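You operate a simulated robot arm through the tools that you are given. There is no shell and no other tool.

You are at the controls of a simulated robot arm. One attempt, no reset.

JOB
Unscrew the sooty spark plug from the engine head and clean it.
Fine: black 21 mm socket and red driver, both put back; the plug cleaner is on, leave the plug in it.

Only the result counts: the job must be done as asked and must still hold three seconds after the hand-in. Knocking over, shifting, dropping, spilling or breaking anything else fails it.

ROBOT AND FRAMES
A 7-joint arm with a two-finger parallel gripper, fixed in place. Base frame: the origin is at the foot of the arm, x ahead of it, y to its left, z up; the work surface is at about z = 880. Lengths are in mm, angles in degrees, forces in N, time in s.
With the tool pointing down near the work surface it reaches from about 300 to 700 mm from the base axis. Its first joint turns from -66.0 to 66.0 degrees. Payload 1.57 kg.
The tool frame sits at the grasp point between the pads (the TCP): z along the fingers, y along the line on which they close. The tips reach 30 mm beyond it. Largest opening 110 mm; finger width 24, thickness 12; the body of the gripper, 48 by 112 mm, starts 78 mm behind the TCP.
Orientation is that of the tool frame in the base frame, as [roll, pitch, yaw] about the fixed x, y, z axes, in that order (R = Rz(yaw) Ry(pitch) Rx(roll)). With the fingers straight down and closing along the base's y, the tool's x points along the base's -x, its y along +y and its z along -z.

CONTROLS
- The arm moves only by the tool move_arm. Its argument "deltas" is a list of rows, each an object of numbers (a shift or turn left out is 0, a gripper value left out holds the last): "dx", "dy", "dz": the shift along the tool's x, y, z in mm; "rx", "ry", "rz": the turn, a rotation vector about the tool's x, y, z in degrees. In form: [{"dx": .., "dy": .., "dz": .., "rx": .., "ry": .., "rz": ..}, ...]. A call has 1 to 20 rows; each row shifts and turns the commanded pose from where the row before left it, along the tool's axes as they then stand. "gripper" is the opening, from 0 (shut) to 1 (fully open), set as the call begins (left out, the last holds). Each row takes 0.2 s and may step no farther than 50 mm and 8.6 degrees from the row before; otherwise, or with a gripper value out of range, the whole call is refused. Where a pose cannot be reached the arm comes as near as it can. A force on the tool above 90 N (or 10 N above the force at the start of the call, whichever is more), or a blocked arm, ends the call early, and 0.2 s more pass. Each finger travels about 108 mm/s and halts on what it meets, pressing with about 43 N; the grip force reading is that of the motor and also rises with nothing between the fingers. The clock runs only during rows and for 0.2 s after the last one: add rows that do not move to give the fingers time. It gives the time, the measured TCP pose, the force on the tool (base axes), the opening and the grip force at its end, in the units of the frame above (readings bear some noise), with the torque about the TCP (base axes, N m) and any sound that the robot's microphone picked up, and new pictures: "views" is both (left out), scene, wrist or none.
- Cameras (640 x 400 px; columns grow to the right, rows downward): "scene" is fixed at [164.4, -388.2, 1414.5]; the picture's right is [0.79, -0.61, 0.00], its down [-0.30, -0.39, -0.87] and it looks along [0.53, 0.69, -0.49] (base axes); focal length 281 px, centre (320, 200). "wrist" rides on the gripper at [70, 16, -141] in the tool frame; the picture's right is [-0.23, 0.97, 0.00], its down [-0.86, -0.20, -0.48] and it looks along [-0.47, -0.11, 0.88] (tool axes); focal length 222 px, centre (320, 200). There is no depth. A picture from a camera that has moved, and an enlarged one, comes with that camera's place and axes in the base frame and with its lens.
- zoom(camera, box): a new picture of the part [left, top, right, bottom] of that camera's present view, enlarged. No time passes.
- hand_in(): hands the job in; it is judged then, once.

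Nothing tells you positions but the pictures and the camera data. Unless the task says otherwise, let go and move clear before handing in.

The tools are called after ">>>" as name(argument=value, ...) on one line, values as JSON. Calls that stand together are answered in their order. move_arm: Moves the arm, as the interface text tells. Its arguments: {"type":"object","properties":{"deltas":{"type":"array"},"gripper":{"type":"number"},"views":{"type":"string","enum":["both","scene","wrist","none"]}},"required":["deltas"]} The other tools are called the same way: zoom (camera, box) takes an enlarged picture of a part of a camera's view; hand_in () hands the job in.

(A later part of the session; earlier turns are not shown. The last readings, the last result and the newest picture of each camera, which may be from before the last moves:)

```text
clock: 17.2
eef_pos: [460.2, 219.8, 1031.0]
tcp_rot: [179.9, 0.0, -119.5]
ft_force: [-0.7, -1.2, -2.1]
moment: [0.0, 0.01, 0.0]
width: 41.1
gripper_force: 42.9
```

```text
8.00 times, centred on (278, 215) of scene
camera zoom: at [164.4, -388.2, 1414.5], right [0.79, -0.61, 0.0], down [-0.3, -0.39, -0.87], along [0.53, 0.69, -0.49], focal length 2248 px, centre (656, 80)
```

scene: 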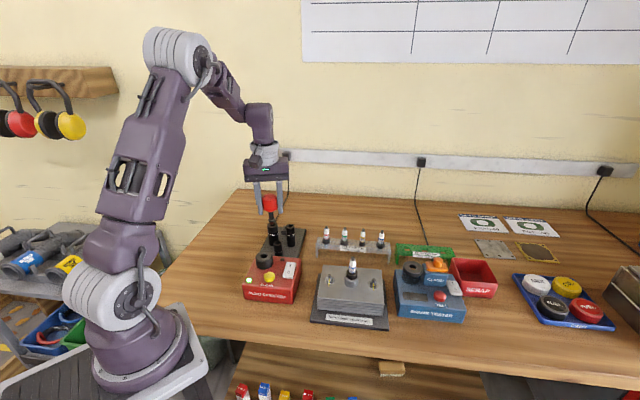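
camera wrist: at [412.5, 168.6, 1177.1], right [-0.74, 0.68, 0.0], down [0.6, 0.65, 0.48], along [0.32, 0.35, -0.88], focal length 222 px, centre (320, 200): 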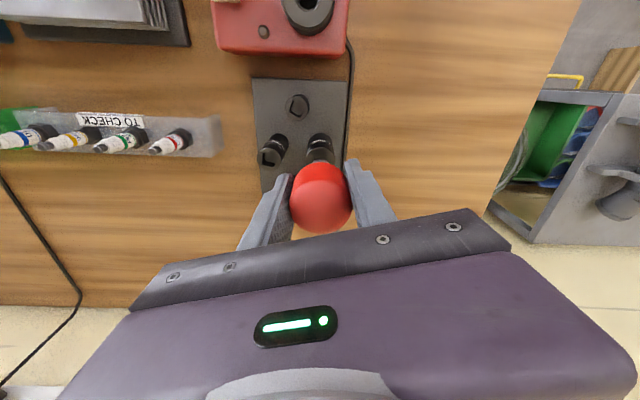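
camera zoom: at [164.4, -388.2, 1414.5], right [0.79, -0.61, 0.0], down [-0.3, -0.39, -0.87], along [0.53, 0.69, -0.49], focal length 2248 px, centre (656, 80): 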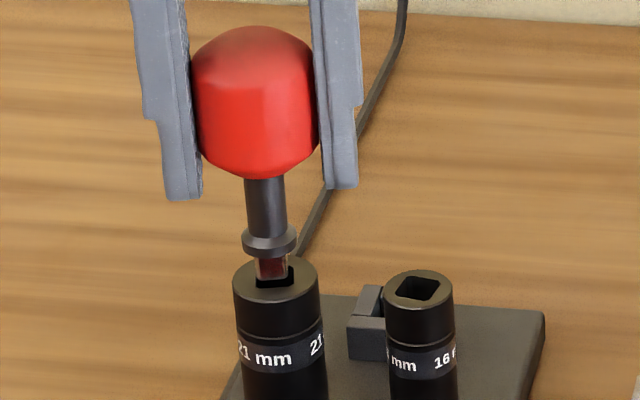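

The driver doesn't retain the socket, so the socket must be placed on the plug by hand first and the driver used afterwards. I'll put the driver back in its holder by reversing my moves exactly.

>>> move_arm(deltas=[{"dz": -20}, {"dz": -26.2}, {"rz": 7.8}, {"rz": 7.7}, {"dx": -28.13, "dy": -12.75}, {"dx": -28, "dy": -12.76}, {}, {}])

>>> move_arm(deltas=[{"dz": 40}, {"dz": 30}, {"dz": 18}, {}, {}])

>>> zoom(camera="scene", box=[268, 200, 308, 250])

>>> zoom(camera="wrist", box=[290, 120, 350, 180])

```text
clock: 19.0
eef_pos: [519.1, 241.6, 1076.8]
tcp_rot: [-179.9, 0.0, -135.0]
ft_force: [-0.1, -0.1, -1.4]
moment: [0.02, 0.0, 0.01]
width: 41.3
gripper_force: 42.7
camera wrist: at [458.8, 204.3, 1218.1], right [-0.53, 0.85, 0.0], down [0.75, 0.46, 0.48], along [0.41, 0.25, -0.88], focal length 222 px, centre (320, 200)
```

scene: 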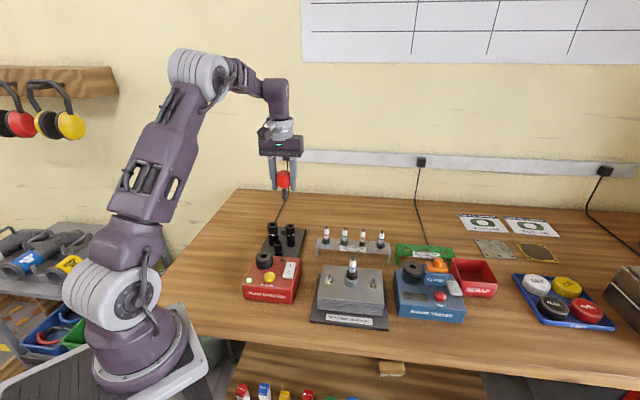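
wrist: 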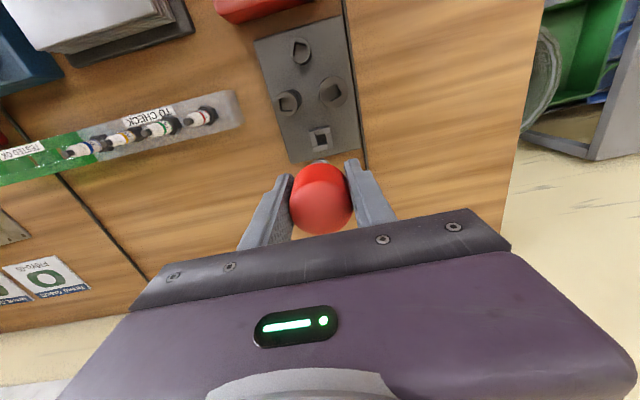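

```text
clock: 20.2
eef_pos: [518.2, 241.5, 989.6]
tcp_rot: [180.0, 0.0, -134.9]
ft_force: [0.3, 0.6, -1.1]
moment: [0.0, 0.05, 0.0]
width: 41.0
gripper_force: 43.6
camera wrist: at [458.4, 204.6, 1130.6], right [-0.53, 0.85, 0.0], down [0.75, 0.46, 0.48], along [0.41, 0.25, -0.88], focal length 222 px, centre (320, 200)
```

scene: 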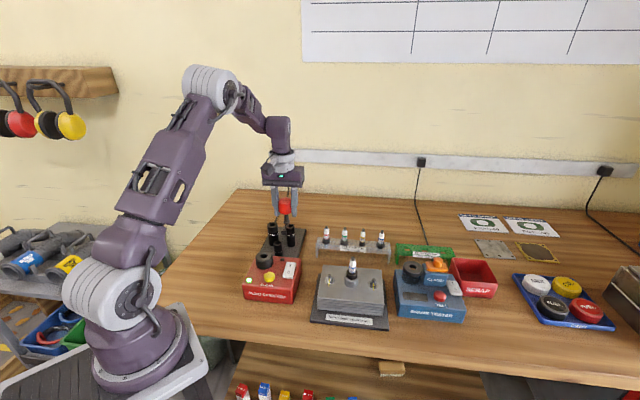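
wrist: 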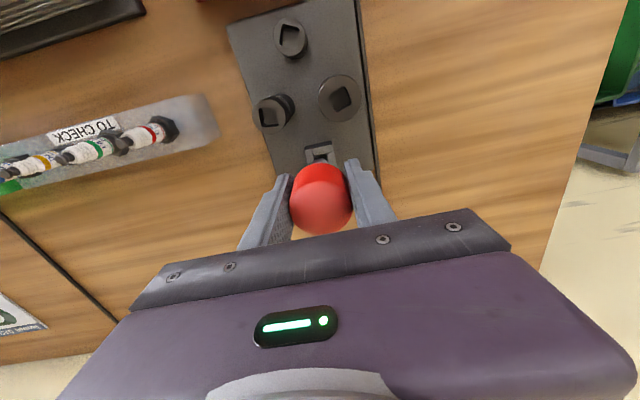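

```text
8.00 times, centred on (288, 225) of scene
camera zoom: at [164.4, -388.2, 1414.5], right [0.79, -0.61, 0.0], down [-0.3, -0.39, -0.87], along [0.53, 0.69, -0.49], focal length 2248 px, centre (576, 0)
```

zoom: 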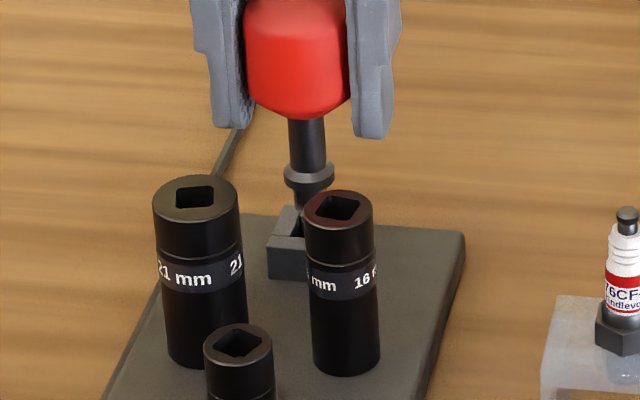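

```text
6.67 times, centred on (320, 150) of wrist
camera zoom: at [458.4, 204.6, 1130.6], right [-0.53, 0.85, 0.0], down [0.75, 0.46, 0.48], along [0.41, 0.25, -0.88], focal length 1481 px, centre (320, 533)
```

zoom: 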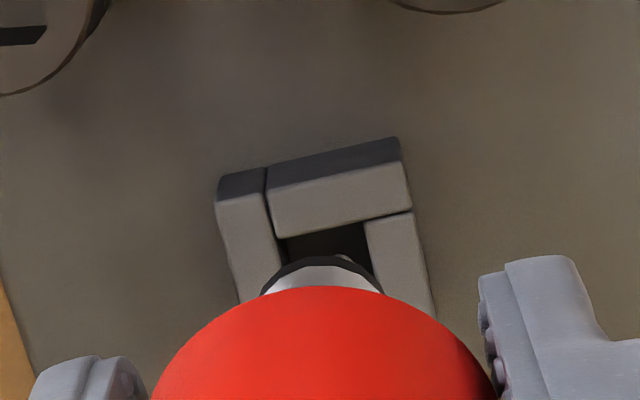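

It's lined up over the holder. I'll lower it in with force checks.

>>> move_arm(deltas=[{"dz": 6}, {"dz": 4}, {"dz": 3}, {"dz": 2}, {}], views="scene")

>>> zoom(camera="scene", box=[268, 200, 308, 250])

```text
clock: 21.4
eef_pos: [518.1, 241.8, 974.9]
tcp_rot: [180.0, 0.0, -135.0]
ft_force: [0.3, 0.1, -2.1]
moment: [0.01, -0.02, 0.0]
width: 41.2
gripper_force: 42.8
```

scene: 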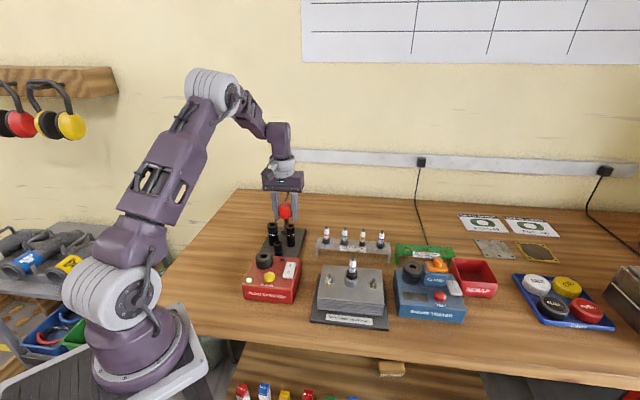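

```text
8.00 times, centred on (288, 225) of scene
camera zoom: at [164.4, -388.2, 1414.5], right [0.79, -0.61, 0.0], down [-0.3, -0.39, -0.87], along [0.53, 0.69, -0.49], focal length 2248 px, centre (576, 0)
```

zoom: 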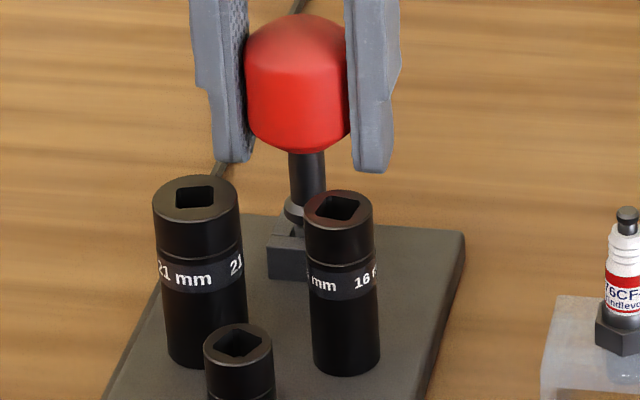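

>>> move_arm(deltas=[{"dz": 2}, {"dz": 2}, {"dz": 1.5}, {}], views="none")

>>> move_arm(deltas=[{"dz": 0.8}, {"dz": 0.7}, {}], views="scene")

>>> zoom(camera="scene", box=[268, 200, 308, 250])

```text
clock: 22.4
eef_pos: [517.6, 241.7, 969.7]
tcp_rot: [-180.0, 0.1, -135.1]
ft_force: [1.5, 0.4, -1.4]
moment: [0.04, -0.08, 0.03]
width: 41.4
gripper_force: 43.3
```

```text
clock: 23.2
eef_pos: [517.6, 242.4, 967.4]
tcp_rot: [-180.0, 0.0, -135.0]
ft_force: [1.5, 2.6, 0.7]
moment: [0.12, -0.09, 0.04]
width: 41.1
gripper_force: 42.6
```

scene: 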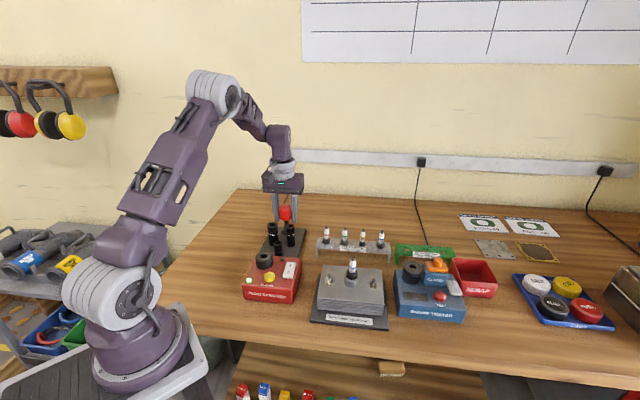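

```text
8.00 times, centred on (288, 225) of scene
camera zoom: at [164.4, -388.2, 1414.5], right [0.79, -0.61, 0.0], down [-0.3, -0.39, -0.87], along [0.53, 0.69, -0.49], focal length 2248 px, centre (576, 0)
```

zoom: 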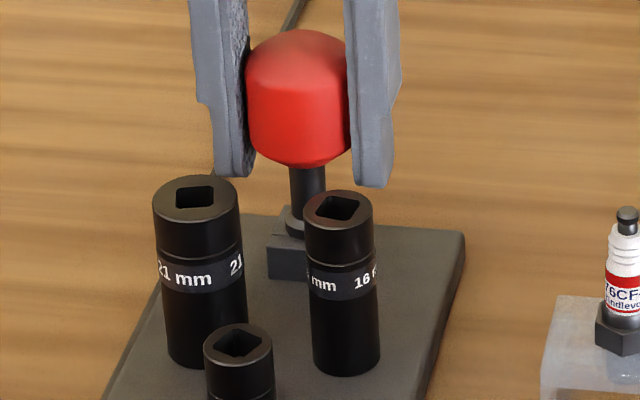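

The driver is back in its holder with almost no force. I'll release and rise.

>>> move_arm(deltas=[{}, {}, {}, {}, {}], gripper=1, views="none")

>>> move_arm(deltas=[{"dz": -20}, {"dz": -40}, {"dz": -40}, {"dz": -20}, {}])

>>> zoom(camera="scene", box=[258, 195, 308, 250])

>>> zoom(camera="wrist", box=[270, 60, 370, 180])

```text
clock: 24.4
eef_pos: [518.1, 241.1, 967.5]
tcp_rot: [-179.9, 0.0, -135.0]
ft_force: [-0.4, -0.1, 0.5]
moment: [0.0, -0.01, -0.02]
width: 110.2
gripper_force: 0.0
```

```text
clock: 25.6
eef_pos: [515.4, 242.2, 1087.7]
tcp_rot: [180.0, 0.0, -135.0]
ft_force: [-0.6, -0.3, -0.8]
moment: [0.0, -0.03, -0.01]
width: 110.0
gripper_force: 0.0
camera wrist: at [457.3, 205.1, 1229.3], right [-0.53, 0.85, 0.0], down [0.75, 0.46, 0.48], along [0.41, 0.25, -0.88], focal length 222 px, centre (320, 200)
```

scene: 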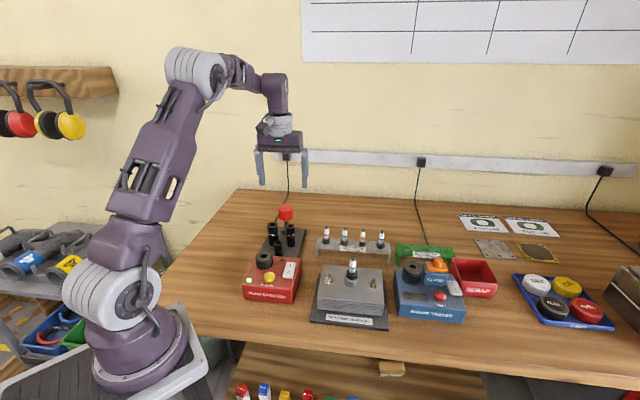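
wrist: 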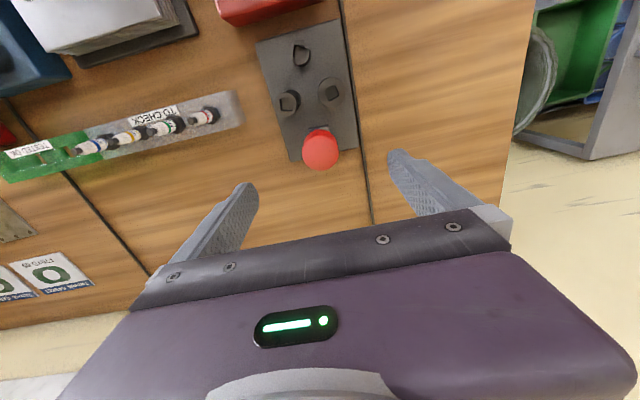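

```text
7.27 times, centred on (283, 222) of scene
camera zoom: at [164.4, -388.2, 1414.5], right [0.79, -0.61, 0.0], down [-0.3, -0.39, -0.87], along [0.53, 0.69, -0.49], focal length 2044 px, centre (589, 36)
```

zoom: 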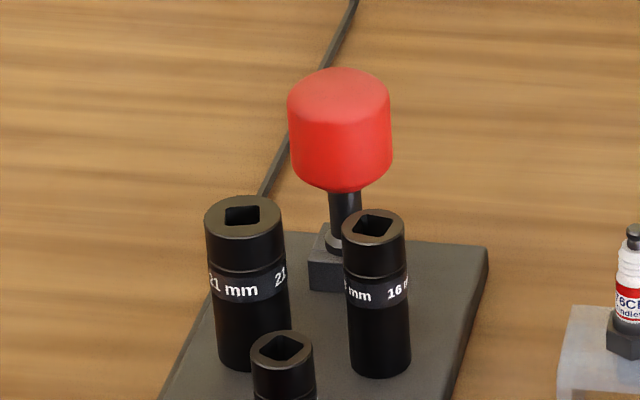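

```text
3.33 times, centred on (320, 120) of wrist
camera zoom: at [457.3, 205.1, 1229.3], right [-0.53, 0.85, 0.0], down [0.75, 0.46, 0.48], along [0.41, 0.25, -0.88], focal length 740 px, centre (320, 467)
```

zoom: 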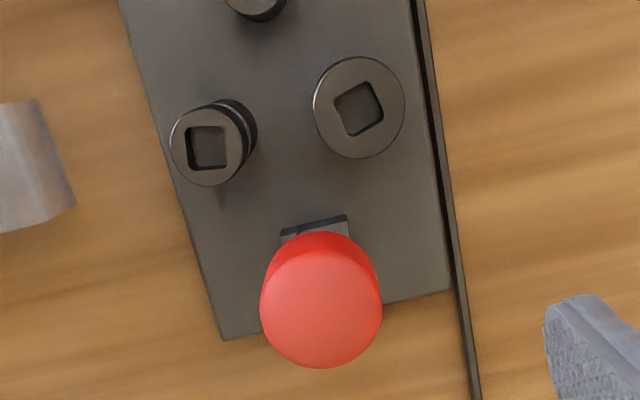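

The driver is back upright. Next I'll pick up the 21 mm socket with the fingers closing along base y, which clears the neighbouring parts. I'll move above it first with a partial opening.

>>> move_arm(deltas=[{"dx": 27.4, "dy": 12.85}, {"dx": 27.4, "dy": 12.85}, {"rz": 7.5}, {"rz": 7.5}, {"rz": 7.5}, {"rz": 7.5}, {"rz": 7.5}, {"rz": 7.5}, {"dz": 30}, {"dz": 37}, {}], gripper=0.48)

>>> zoom(camera="wrist", box=[250, 80, 390, 230])

>>> zoom(camera="scene", box=[240, 170, 320, 250])

```text
clock: 28.0
eef_pos: [462.4, 222.2, 1022.4]
tcp_rot: [179.9, 0.0, -180.0]
ft_force: [-1.2, -0.1, 0.3]
moment: [0.02, 0.05, -0.02]
width: 52.5
gripper_force: 0.1
camera wrist: at [393.0, 238.8, 1162.4], right [0.23, 0.97, 0.0], down [0.85, -0.2, 0.48], along [0.47, -0.11, -0.88], focal length 222 px, centre (320, 200)
```

scene: 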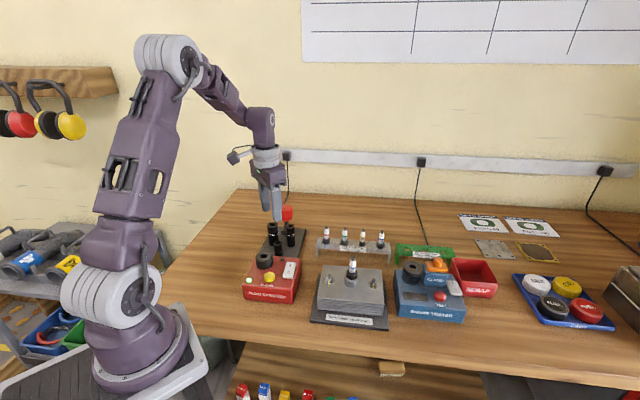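
wrist: 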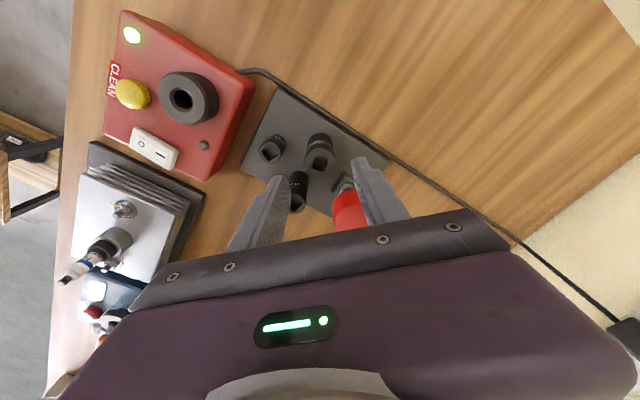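

```text
2.67 times, centred on (320, 155) of wrist
camera zoom: at [393.0, 238.8, 1162.4], right [0.23, 0.97, 0.0], down [0.85, -0.2, 0.48], along [0.47, -0.11, -0.88], focal length 592 px, centre (320, 320)
```

zoom: 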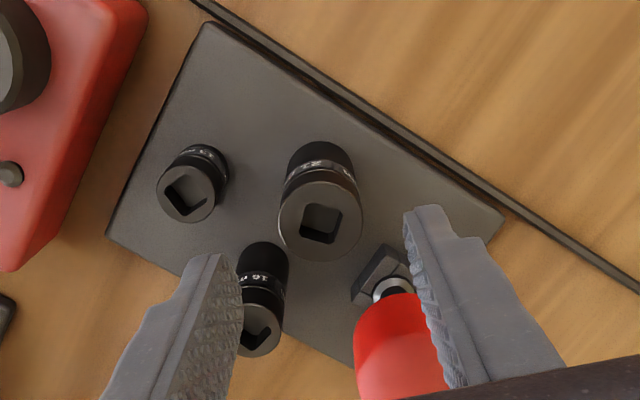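

```text
5.00 times, centred on (280, 210) of scene
camera zoom: at [164.4, -388.2, 1414.5], right [0.79, -0.61, 0.0], down [-0.3, -0.39, -0.87], along [0.53, 0.69, -0.49], focal length 1405 px, centre (520, 150)
```

zoom: 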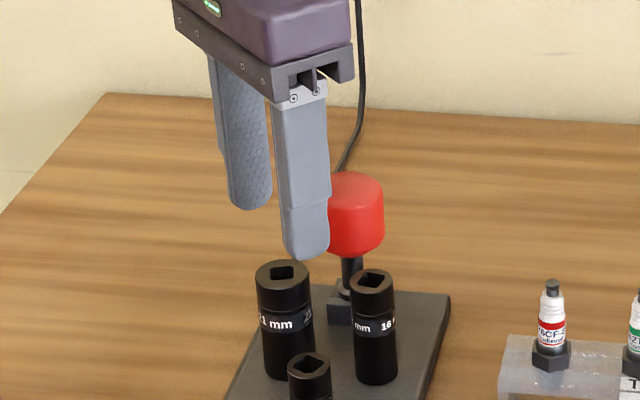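

Centred within 2 mm. I'll reduce the opening slightly to stay clear of the 13 mm socket, descend, and grip.

>>> move_arm(deltas=[{"dx": 1.5}, {"dz": 20}, {"dz": 25}, {"dz": 25}, {}], gripper=0.4)

>>> zoom(camera="wrist", box=[250, 80, 390, 230])

>>> zoom(camera="scene", box=[240, 190, 320, 270])

```text
clock: 29.2
eef_pos: [458.2, 221.8, 950.6]
tcp_rot: [-180.0, 0.1, -180.0]
ft_force: [0.2, -0.1, -0.2]
moment: [0.02, 0.0, 0.01]
width: 44.0
gripper_force: 0.1
camera wrist: at [390.0, 239.0, 1091.9], right [0.23, 0.97, 0.0], down [0.86, -0.2, 0.48], along [0.47, -0.11, -0.88], focal length 222 px, centre (320, 200)
```

scene: 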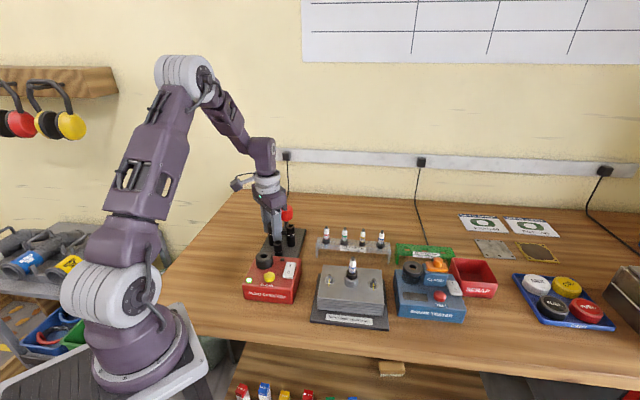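
wrist: 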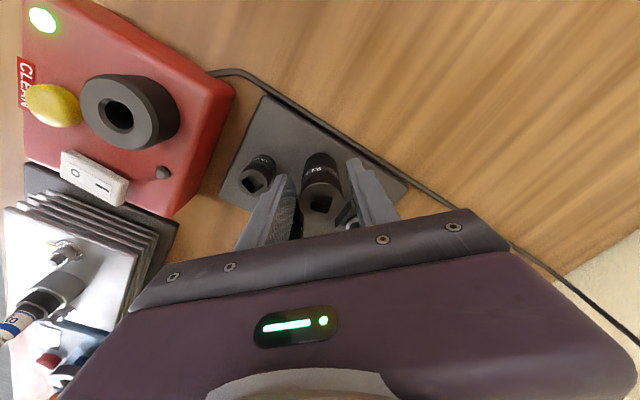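

```text
2.67 times, centred on (320, 155) of wrist
camera zoom: at [390.0, 239.0, 1091.9], right [0.23, 0.97, 0.0], down [0.86, -0.2, 0.48], along [0.47, -0.11, -0.88], focal length 592 px, centre (320, 320)
```

zoom: 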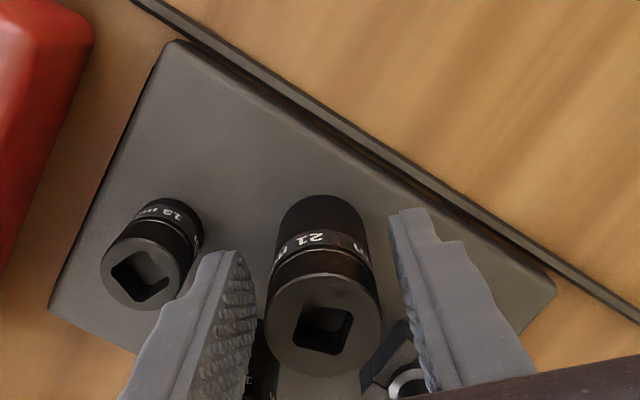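

```text
5.00 times, centred on (280, 230) of scene
camera zoom: at [164.4, -388.2, 1414.5], right [0.79, -0.61, 0.0], down [-0.3, -0.39, -0.87], along [0.53, 0.69, -0.49], focal length 1405 px, centre (520, 50)
```

zoom: 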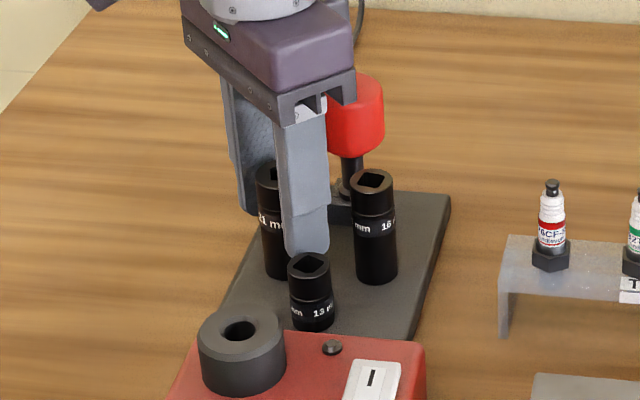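

>>> move_arm(deltas=[{}, {}, {}], gripper=0.1, views="none")

>>> zoom(camera="wrist", box=[270, 120, 370, 230])

>>> move_arm(deltas=[{"dz": -10}, {"dz": -20}, {"dz": -40}, {"dz": -40}, {}])

>>> zoom(camera="scene", box=[240, 150, 320, 270])

>>> zoom(camera="wrist", box=[270, 120, 370, 230])

```text
clock: 30.0
eef_pos: [459.8, 222.6, 951.3]
tcp_rot: [180.0, 0.0, -180.0]
ft_force: [-0.5, 0.1, 0.7]
moment: [-0.01, 0.03, 0.01]
width: 30.0
gripper_force: 39.4
```

```text
3.64 times, centred on (320, 175) of wrist
camera zoom: at [390.0, 239.0, 1092.2], right [0.23, 0.97, 0.0], down [0.86, -0.2, 0.48], along [0.47, -0.11, -0.88], focal length 808 px, centre (320, 291)
```

zoom: 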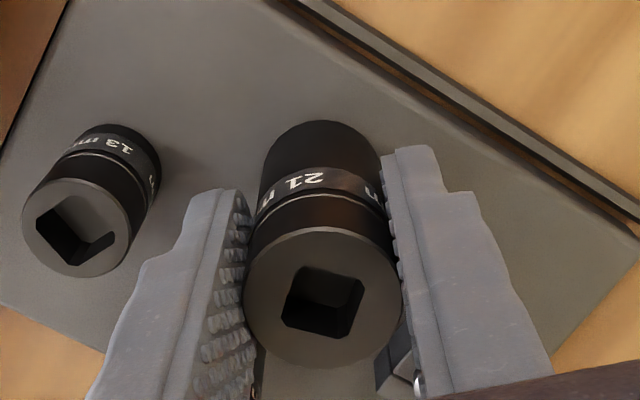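

```text
clock: 31.2
eef_pos: [458.9, 221.8, 1060.7]
tcp_rot: [179.9, 0.0, 180.0]
ft_force: [-0.2, -0.4, -2.4]
moment: [0.04, -0.01, 0.02]
width: 29.9
gripper_force: 39.2
camera wrist: at [390.2, 238.5, 1202.3], right [0.23, 0.97, 0.0], down [0.86, -0.2, 0.48], along [0.47, -0.11, -0.88], focal length 222 px, centre (320, 200)
```

scene: 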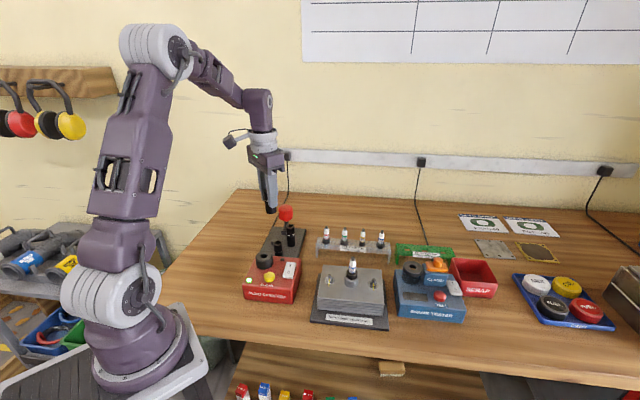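
wrist: 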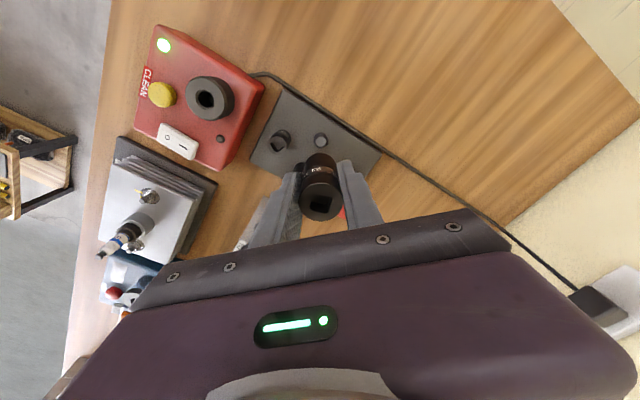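

```text
3.33 times, centred on (280, 210) of scene
camera zoom: at [164.4, -388.2, 1414.5], right [0.79, -0.61, 0.0], down [-0.3, -0.39, -0.87], along [0.53, 0.69, -0.49], focal length 937 px, centre (453, 167)
```

zoom: 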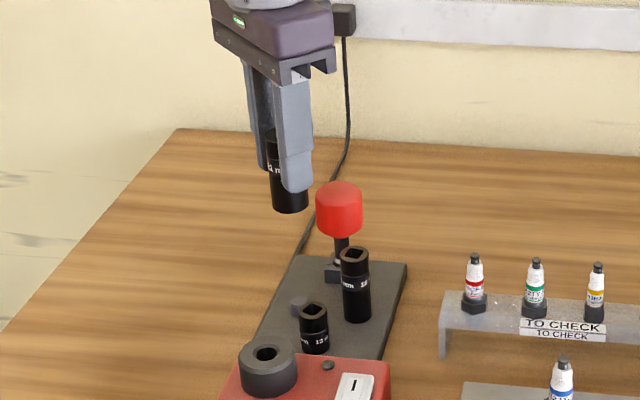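

```text
3.64 times, centred on (320, 175) of wrist
camera zoom: at [390.2, 238.5, 1202.3], right [0.23, 0.97, 0.0], down [0.86, -0.2, 0.48], along [0.47, -0.11, -0.88], focal length 808 px, centre (320, 291)
```

zoom: 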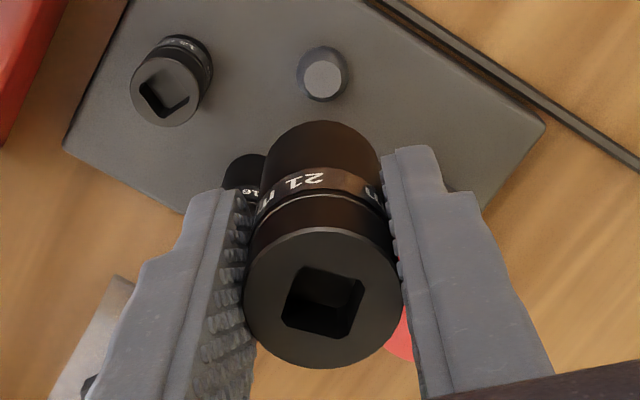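

The socket is held firmly and the stand has a round peg, which makes the return easy. I'll raise it and move near the engine to inspect the plug's hex.

>>> move_arm(deltas=[{"dz": -35}, {"dz": -34}, {"dx": -12.2, "dy": -39.7}, {"dx": -12.2, "dy": -39.7}, {"dx": -12.2, "dy": -39.7}, {"dx": -12.2, "dy": -39.7}, {"dx": -12.2, "dy": -39.7}, {"dx": -12, "dy": -39.7}, {"dx": -12, "dy": -39.8}, {}, {}])

>>> zoom(camera="wrist", box=[250, 60, 390, 200])

>>> zoom(camera="scene", box=[310, 140, 420, 330])

```text
clock: 33.6
eef_pos: [542.8, -55.9, 1129.3]
tcp_rot: [179.9, 0.0, 179.9]
ft_force: [0.1, -0.1, -2.6]
moment: [0.03, -0.01, 0.02]
width: 30.0
gripper_force: 39.0
camera wrist: at [474.8, -38.9, 1270.1], right [0.23, 0.97, 0.0], down [0.86, -0.2, 0.48], along [0.47, -0.11, -0.88], focal length 222 px, centre (320, 200)
```

scene: 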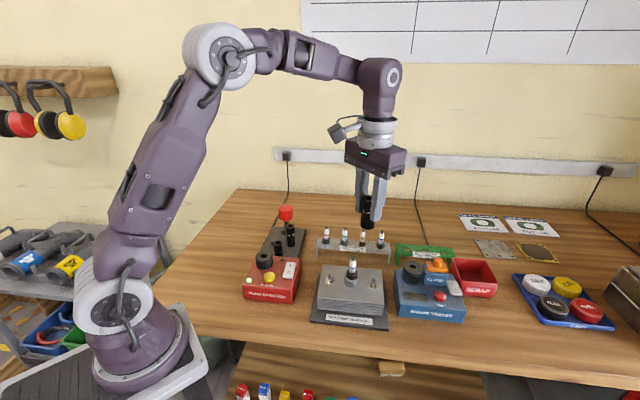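
wrist: 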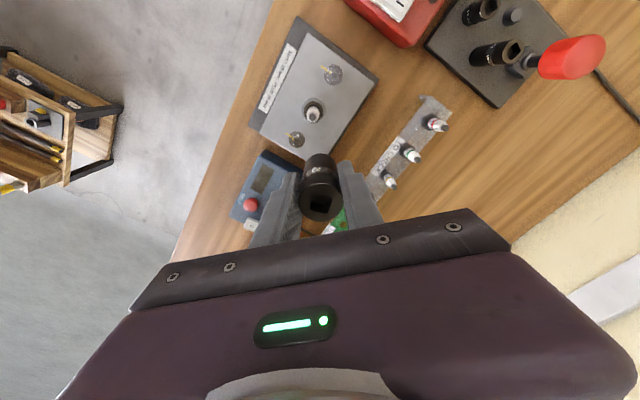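

```text
2.86 times, centred on (320, 130) of wrist
camera zoom: at [474.8, -38.9, 1270.1], right [0.23, 0.97, 0.0], down [0.86, -0.2, 0.48], along [0.47, -0.11, -0.88], focal length 635 px, centre (320, 400)
```

zoom: 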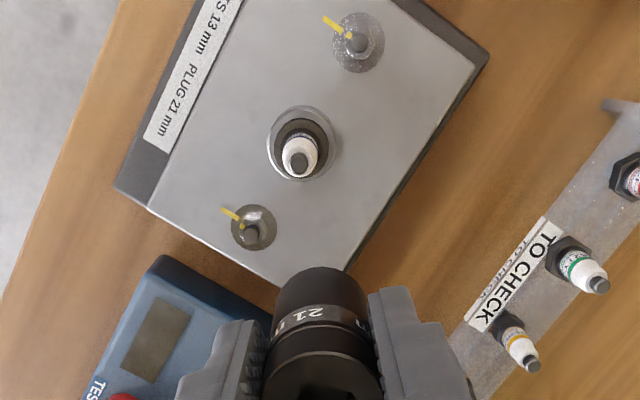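

```text
2.11 times, centred on (365, 235) of scene
camera zoom: at [164.4, -388.2, 1414.5], right [0.79, -0.61, 0.0], down [-0.3, -0.39, -0.87], along [0.53, 0.69, -0.49], focal length 592 px, centre (225, 126)
```

zoom: 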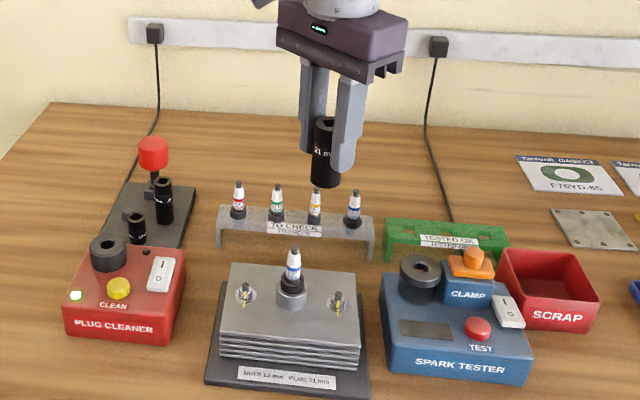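

>>> zoom(camera="wrist", box=[298, 94, 330, 126])

>>> zoom(camera="scene", box=[335, 252, 371, 296])

>>> zoom(camera="scene", box=[350, 185, 390, 235])

```text
12.50 times, centred on (314, 110) of wrist
camera zoom: at [474.8, -38.9, 1270.1], right [0.23, 0.97, 0.0], down [0.86, -0.2, 0.48], along [0.47, -0.11, -0.88], focal length 2776 px, centre (395, 1325)
```

zoom: 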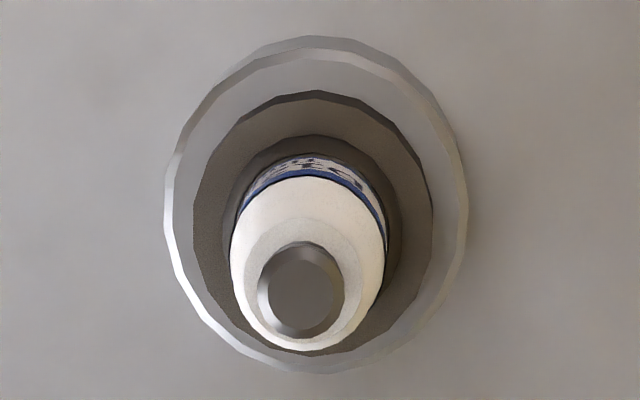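

```text
9.09 times, centred on (353, 274) of scene
camera zoom: at [164.4, -388.2, 1414.5], right [0.79, -0.61, 0.0], down [-0.3, -0.39, -0.87], along [0.53, 0.69, -0.49], focal length 2555 px, centre (20, -473)
```

zoom: 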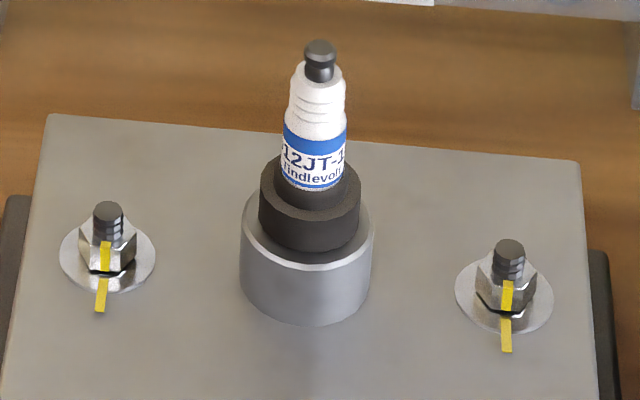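

```text
8.00 times, centred on (370, 210) of scene
camera zoom: at [164.4, -388.2, 1414.5], right [0.79, -0.61, 0.0], down [-0.3, -0.39, -0.87], along [0.53, 0.69, -0.49], focal length 2248 px, centre (-80, 120)
```

zoom: 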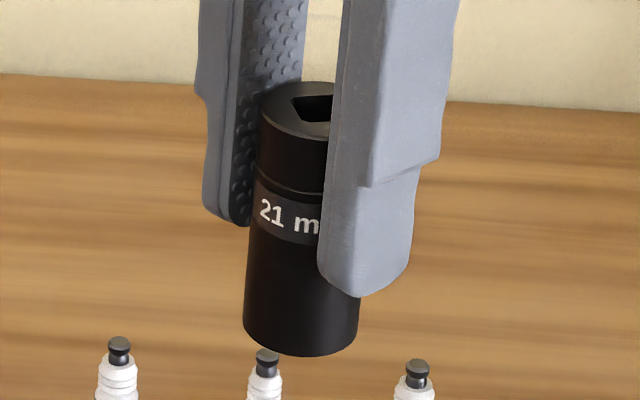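

>>> zoom(camera="scene", box=[342, 264, 364, 290])

>>> zoom(camera="scene", box=[255, 250, 285, 285])

>>> zoom(camera="scene", box=[315, 220, 395, 260])

```text
15.38 times, centred on (353, 277) of scene
camera zoom: at [164.4, -388.2, 1414.5], right [0.79, -0.61, 0.0], down [-0.3, -0.39, -0.87], along [0.53, 0.69, -0.49], focal length 4324 px, centre (-188, -985)
```

zoom: 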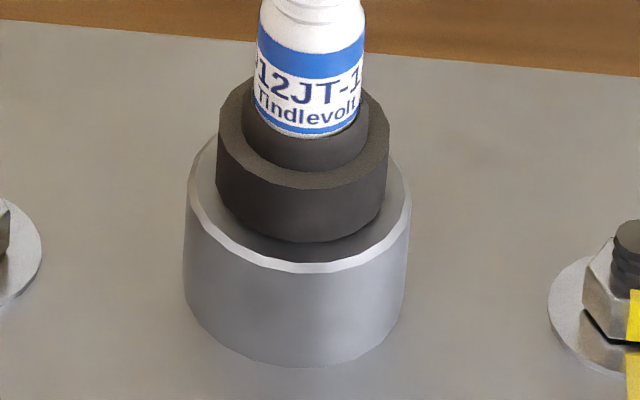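

```text
11.43 times, centred on (270, 268) of scene
camera zoom: at [164.4, -388.2, 1414.5], right [0.79, -0.61, 0.0], down [-0.3, -0.39, -0.87], along [0.53, 0.69, -0.49], focal length 3212 px, centre (891, -571)
```

zoom: 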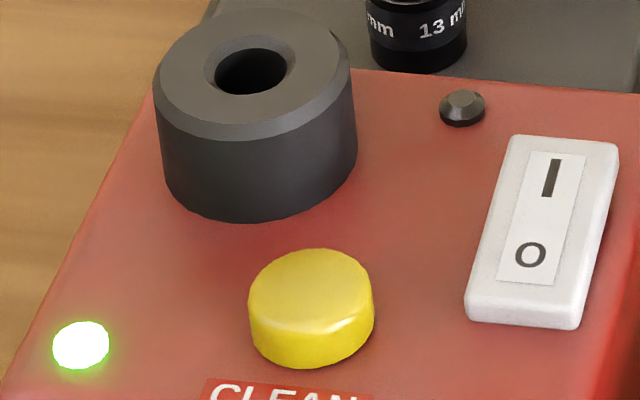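

```text
8.00 times, centred on (355, 240) of scene
camera zoom: at [164.4, -388.2, 1414.5], right [0.79, -0.61, 0.0], down [-0.3, -0.39, -0.87], along [0.53, 0.69, -0.49], focal length 2248 px, centre (40, -120)
```

zoom: 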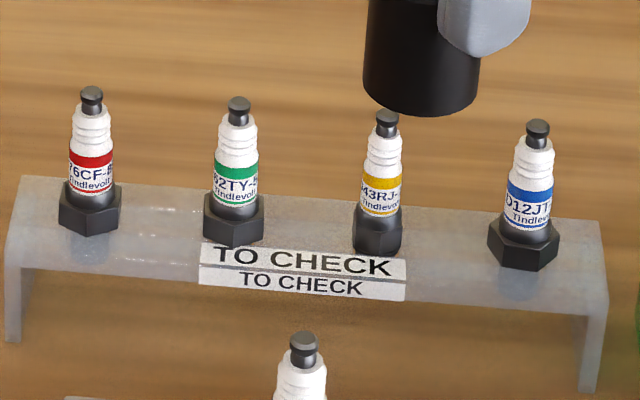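

The engine plug stands at about (508.6, -57): tip z≈1005, collar top ≈961, in a well whose rim is at about 946. I'll centre the socket above it and lower to just above the tip.

>>> move_arm(deltas=[{"dx": 18, "dy": -0.5}, {"dx": 17.5, "dy": -0.5}, {"dz": 25}, {"dz": 23}, {}, {}])

>>> zoom(camera="scene", box=[325, 210, 381, 280])

>>> zoom(camera="wrist", box=[280, 110, 360, 210])

```text
clock: 35.0
eef_pos: [507.8, -58.8, 1080.3]
tcp_rot: [180.0, 0.1, -179.9]
ft_force: [0.3, 0.6, -2.4]
moment: [-0.03, 0.0, 0.01]
width: 29.7
gripper_force: 39.5
camera wrist: at [439.5, -40.7, 1222.5], right [0.23, 0.97, 0.0], down [0.86, -0.2, 0.48], along [0.47, -0.11, -0.88], focal length 222 px, centre (320, 200)
```

scene: 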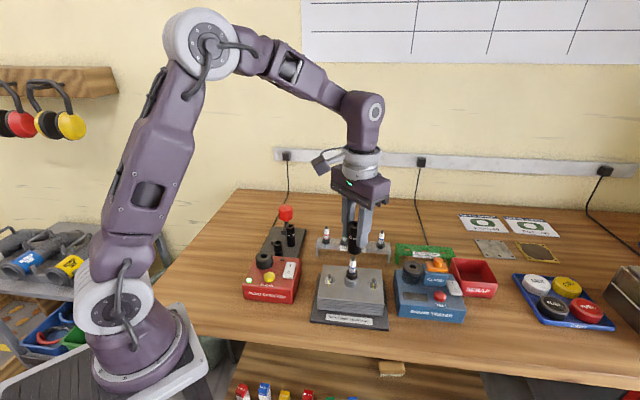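
wrist: 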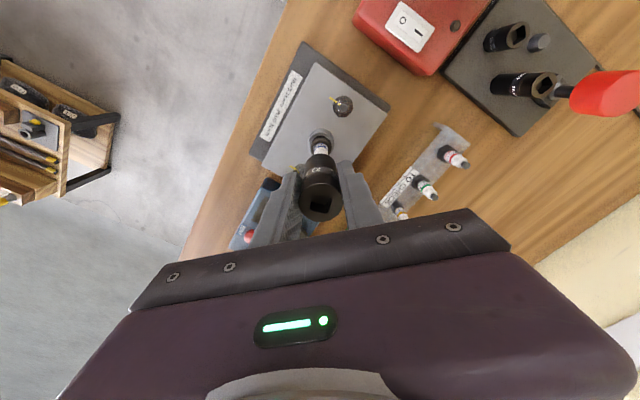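

```text
5.71 times, centred on (353, 245) of scene
camera zoom: at [164.4, -388.2, 1414.5], right [0.79, -0.61, 0.0], down [-0.3, -0.39, -0.87], along [0.53, 0.69, -0.49], focal length 1606 px, centre (131, -57)
```

zoom: 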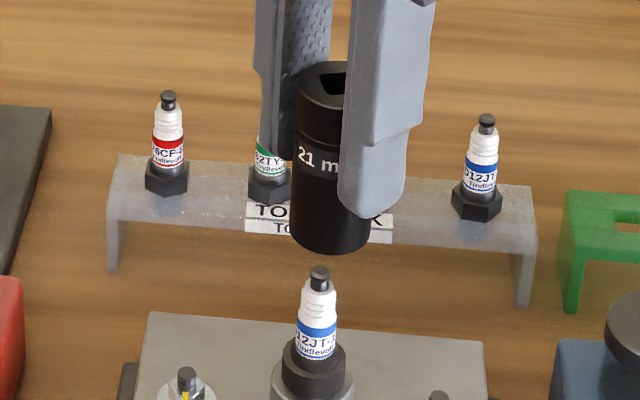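

```text
4.00 times, centred on (320, 160) of wrist
camera zoom: at [439.5, -40.7, 1222.5], right [0.23, 0.97, 0.0], down [0.86, -0.2, 0.48], along [0.47, -0.11, -0.88], focal length 888 px, centre (320, 360)
```

zoom: 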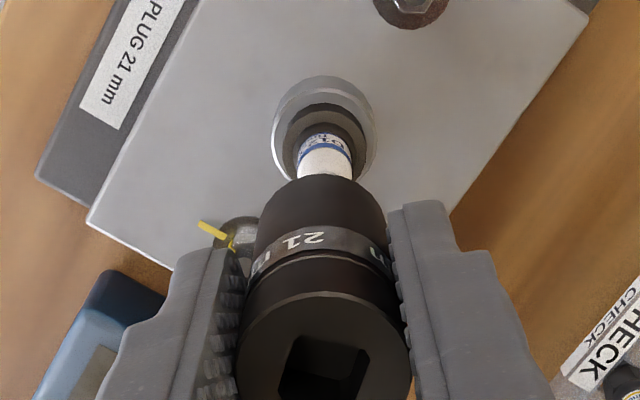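

The socket looks slightly tilted or offset relative to the plug axis. I'll zoom in further to measure.

>>> zoom(camera="wrist", box=[300, 124, 344, 168])

>>> zoom(camera="scene", box=[335, 215, 375, 265])

>>> zoom(camera="wrist", box=[290, 150, 350, 225])

```text
9.09 times, centred on (322, 146) of wrist
camera zoom: at [439.5, -40.7, 1222.5], right [0.23, 0.97, 0.0], down [0.86, -0.2, 0.48], along [0.47, -0.11, -0.88], focal length 2019 px, centre (302, 691)
```

zoom: 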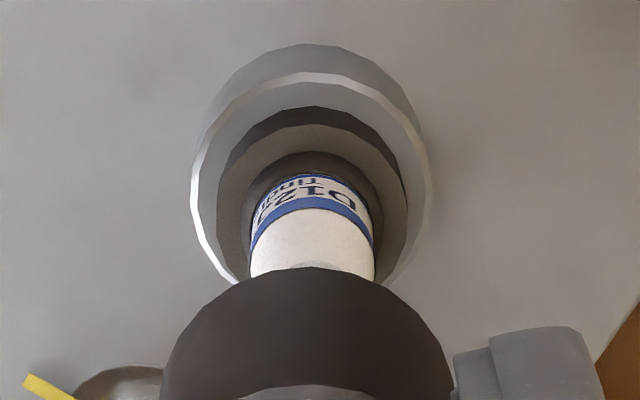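

```text
8.00 times, centred on (355, 240) of scene
camera zoom: at [164.4, -388.2, 1414.5], right [0.79, -0.61, 0.0], down [-0.3, -0.39, -0.87], along [0.53, 0.69, -0.49], focal length 2248 px, centre (40, -120)
```

zoom: 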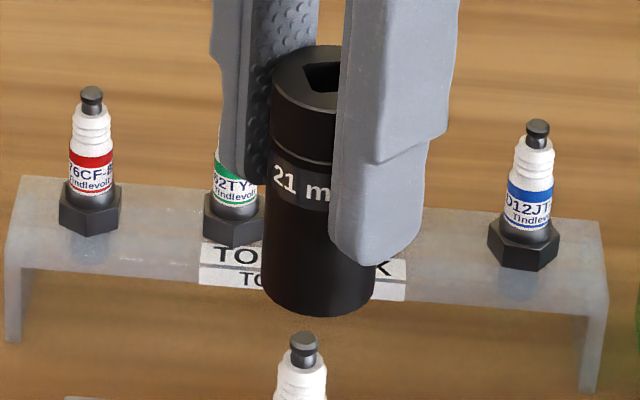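

```text
5.33 times, centred on (320, 188) of wrist
camera zoom: at [439.5, -40.7, 1222.5], right [0.23, 0.97, 0.0], down [0.86, -0.2, 0.48], along [0.47, -0.11, -0.88], focal length 1185 px, centre (320, 267)
```

zoom: 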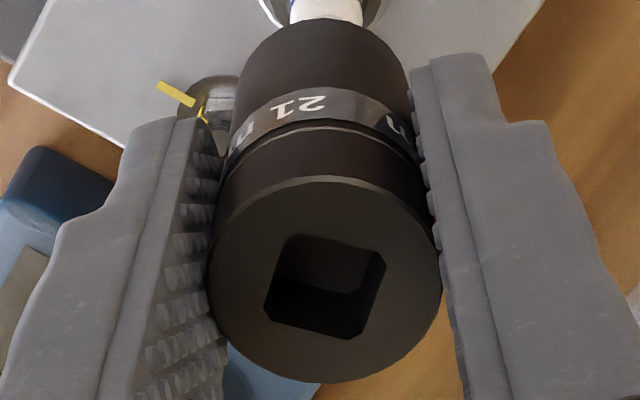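

The two cameras agree roughly: the socket bottom sits about 2 mm too far in +x. I'll correct that and lower over the ceramic to just above the collar.

>>> move_arm(deltas=[{"dx": 2.4, "dy": 0.8}, {"dz": 15}, {"dz": 15}, {"dz": 15}, {"dz": 10}, {}, {}])

>>> zoom(camera="scene", box=[335, 235, 375, 290])

>>> zoom(camera="wrist", box=[295, 130, 345, 190])

```text
clock: 36.6
eef_pos: [506.4, -57.3, 1026.7]
tcp_rot: [-180.0, 0.0, 180.0]
ft_force: [-0.6, 0.7, -1.9]
moment: [0.01, 0.01, -0.01]
width: 29.7
gripper_force: 39.6
camera wrist: at [437.4, -39.4, 1167.6], right [0.23, 0.97, 0.0], down [0.86, -0.2, 0.48], along [0.47, -0.11, -0.88], focal length 222 px, centre (320, 200)
```

scene: 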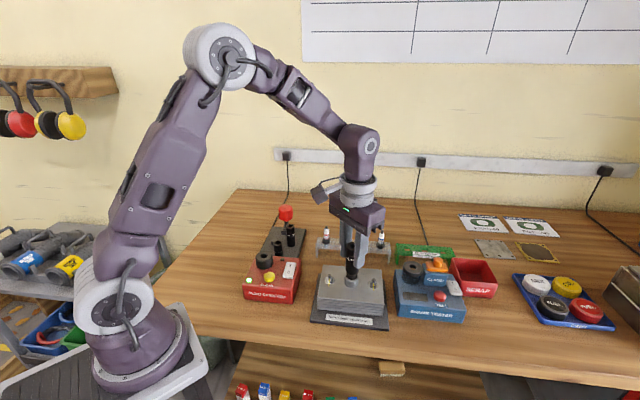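
wrist: 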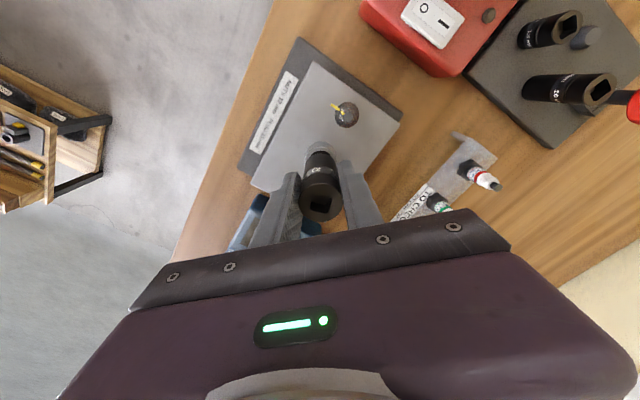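

```text
7.27 times, centred on (355, 262) of scene
camera zoom: at [164.4, -388.2, 1414.5], right [0.79, -0.61, 0.0], down [-0.3, -0.39, -0.87], along [0.53, 0.69, -0.49], focal length 2044 px, centre (66, -254)
```

zoom: 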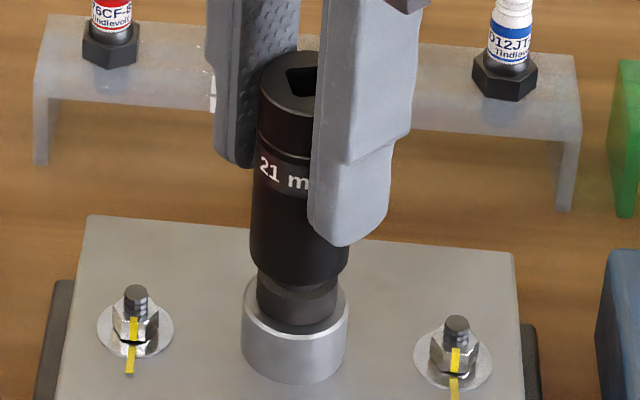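

```text
6.67 times, centred on (320, 160) of wrist
camera zoom: at [437.4, -39.4, 1167.6], right [0.23, 0.97, 0.0], down [0.86, -0.2, 0.48], along [0.47, -0.11, -0.88], focal length 1481 px, centre (320, 467)
```

zoom: 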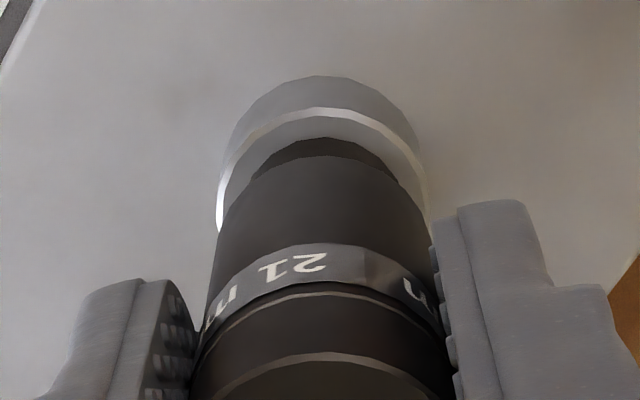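

Nearly aligned with the collar now. I'll apply a small correction and lower until contact.

>>> move_arm(deltas=[{"dx": -0.7, "dy": 0.1}, {"dz": 4}, {"dz": 3}, {"dz": 2}, {"dz": 2}, {}])

>>> zoom(camera="scene", box=[335, 235, 375, 290])

>>> zoom(camera="wrist", box=[295, 130, 345, 190])

```text
clock: 38.0
eef_pos: [506.6, -56.8, 1015.8]
tcp_rot: [-180.0, -0.1, -180.0]
ft_force: [0.1, -0.1, -2.0]
moment: [-0.01, -0.02, 0.0]
width: 29.8
gripper_force: 39.3
camera wrist: at [438.0, -39.4, 1156.7], right [0.23, 0.97, 0.0], down [0.86, -0.2, 0.48], along [0.47, -0.11, -0.88], focal length 222 px, centre (320, 200)
```

scene: 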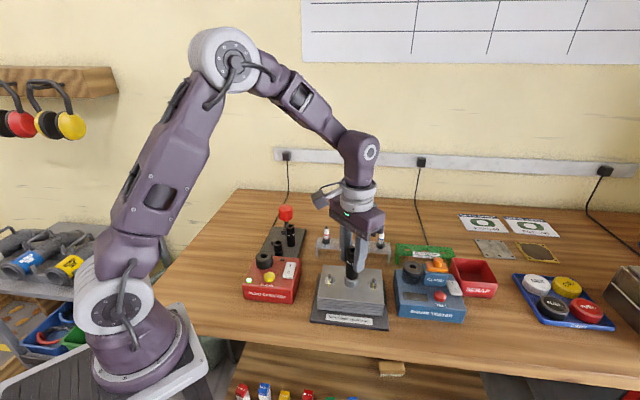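
wrist: 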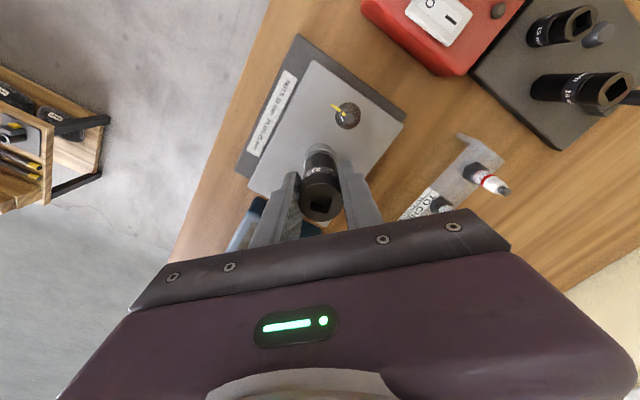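

```text
7.27 times, centred on (355, 262) of scene
camera zoom: at [164.4, -388.2, 1414.5], right [0.79, -0.61, 0.0], down [-0.3, -0.39, -0.87], along [0.53, 0.69, -0.49], focal length 2044 px, centre (66, -254)
```

zoom: 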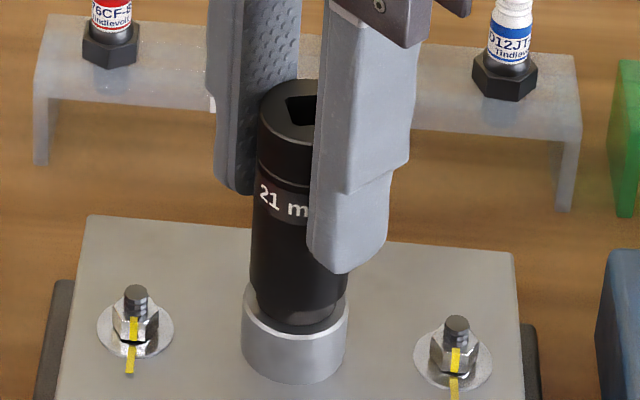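

```text
6.67 times, centred on (320, 160) of wrist
camera zoom: at [438.0, -39.4, 1156.7], right [0.23, 0.97, 0.0], down [0.86, -0.2, 0.48], along [0.47, -0.11, -0.88], focal length 1481 px, centre (320, 467)
```

zoom: 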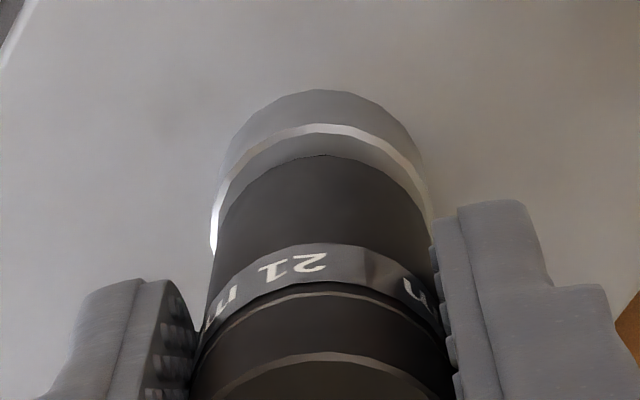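

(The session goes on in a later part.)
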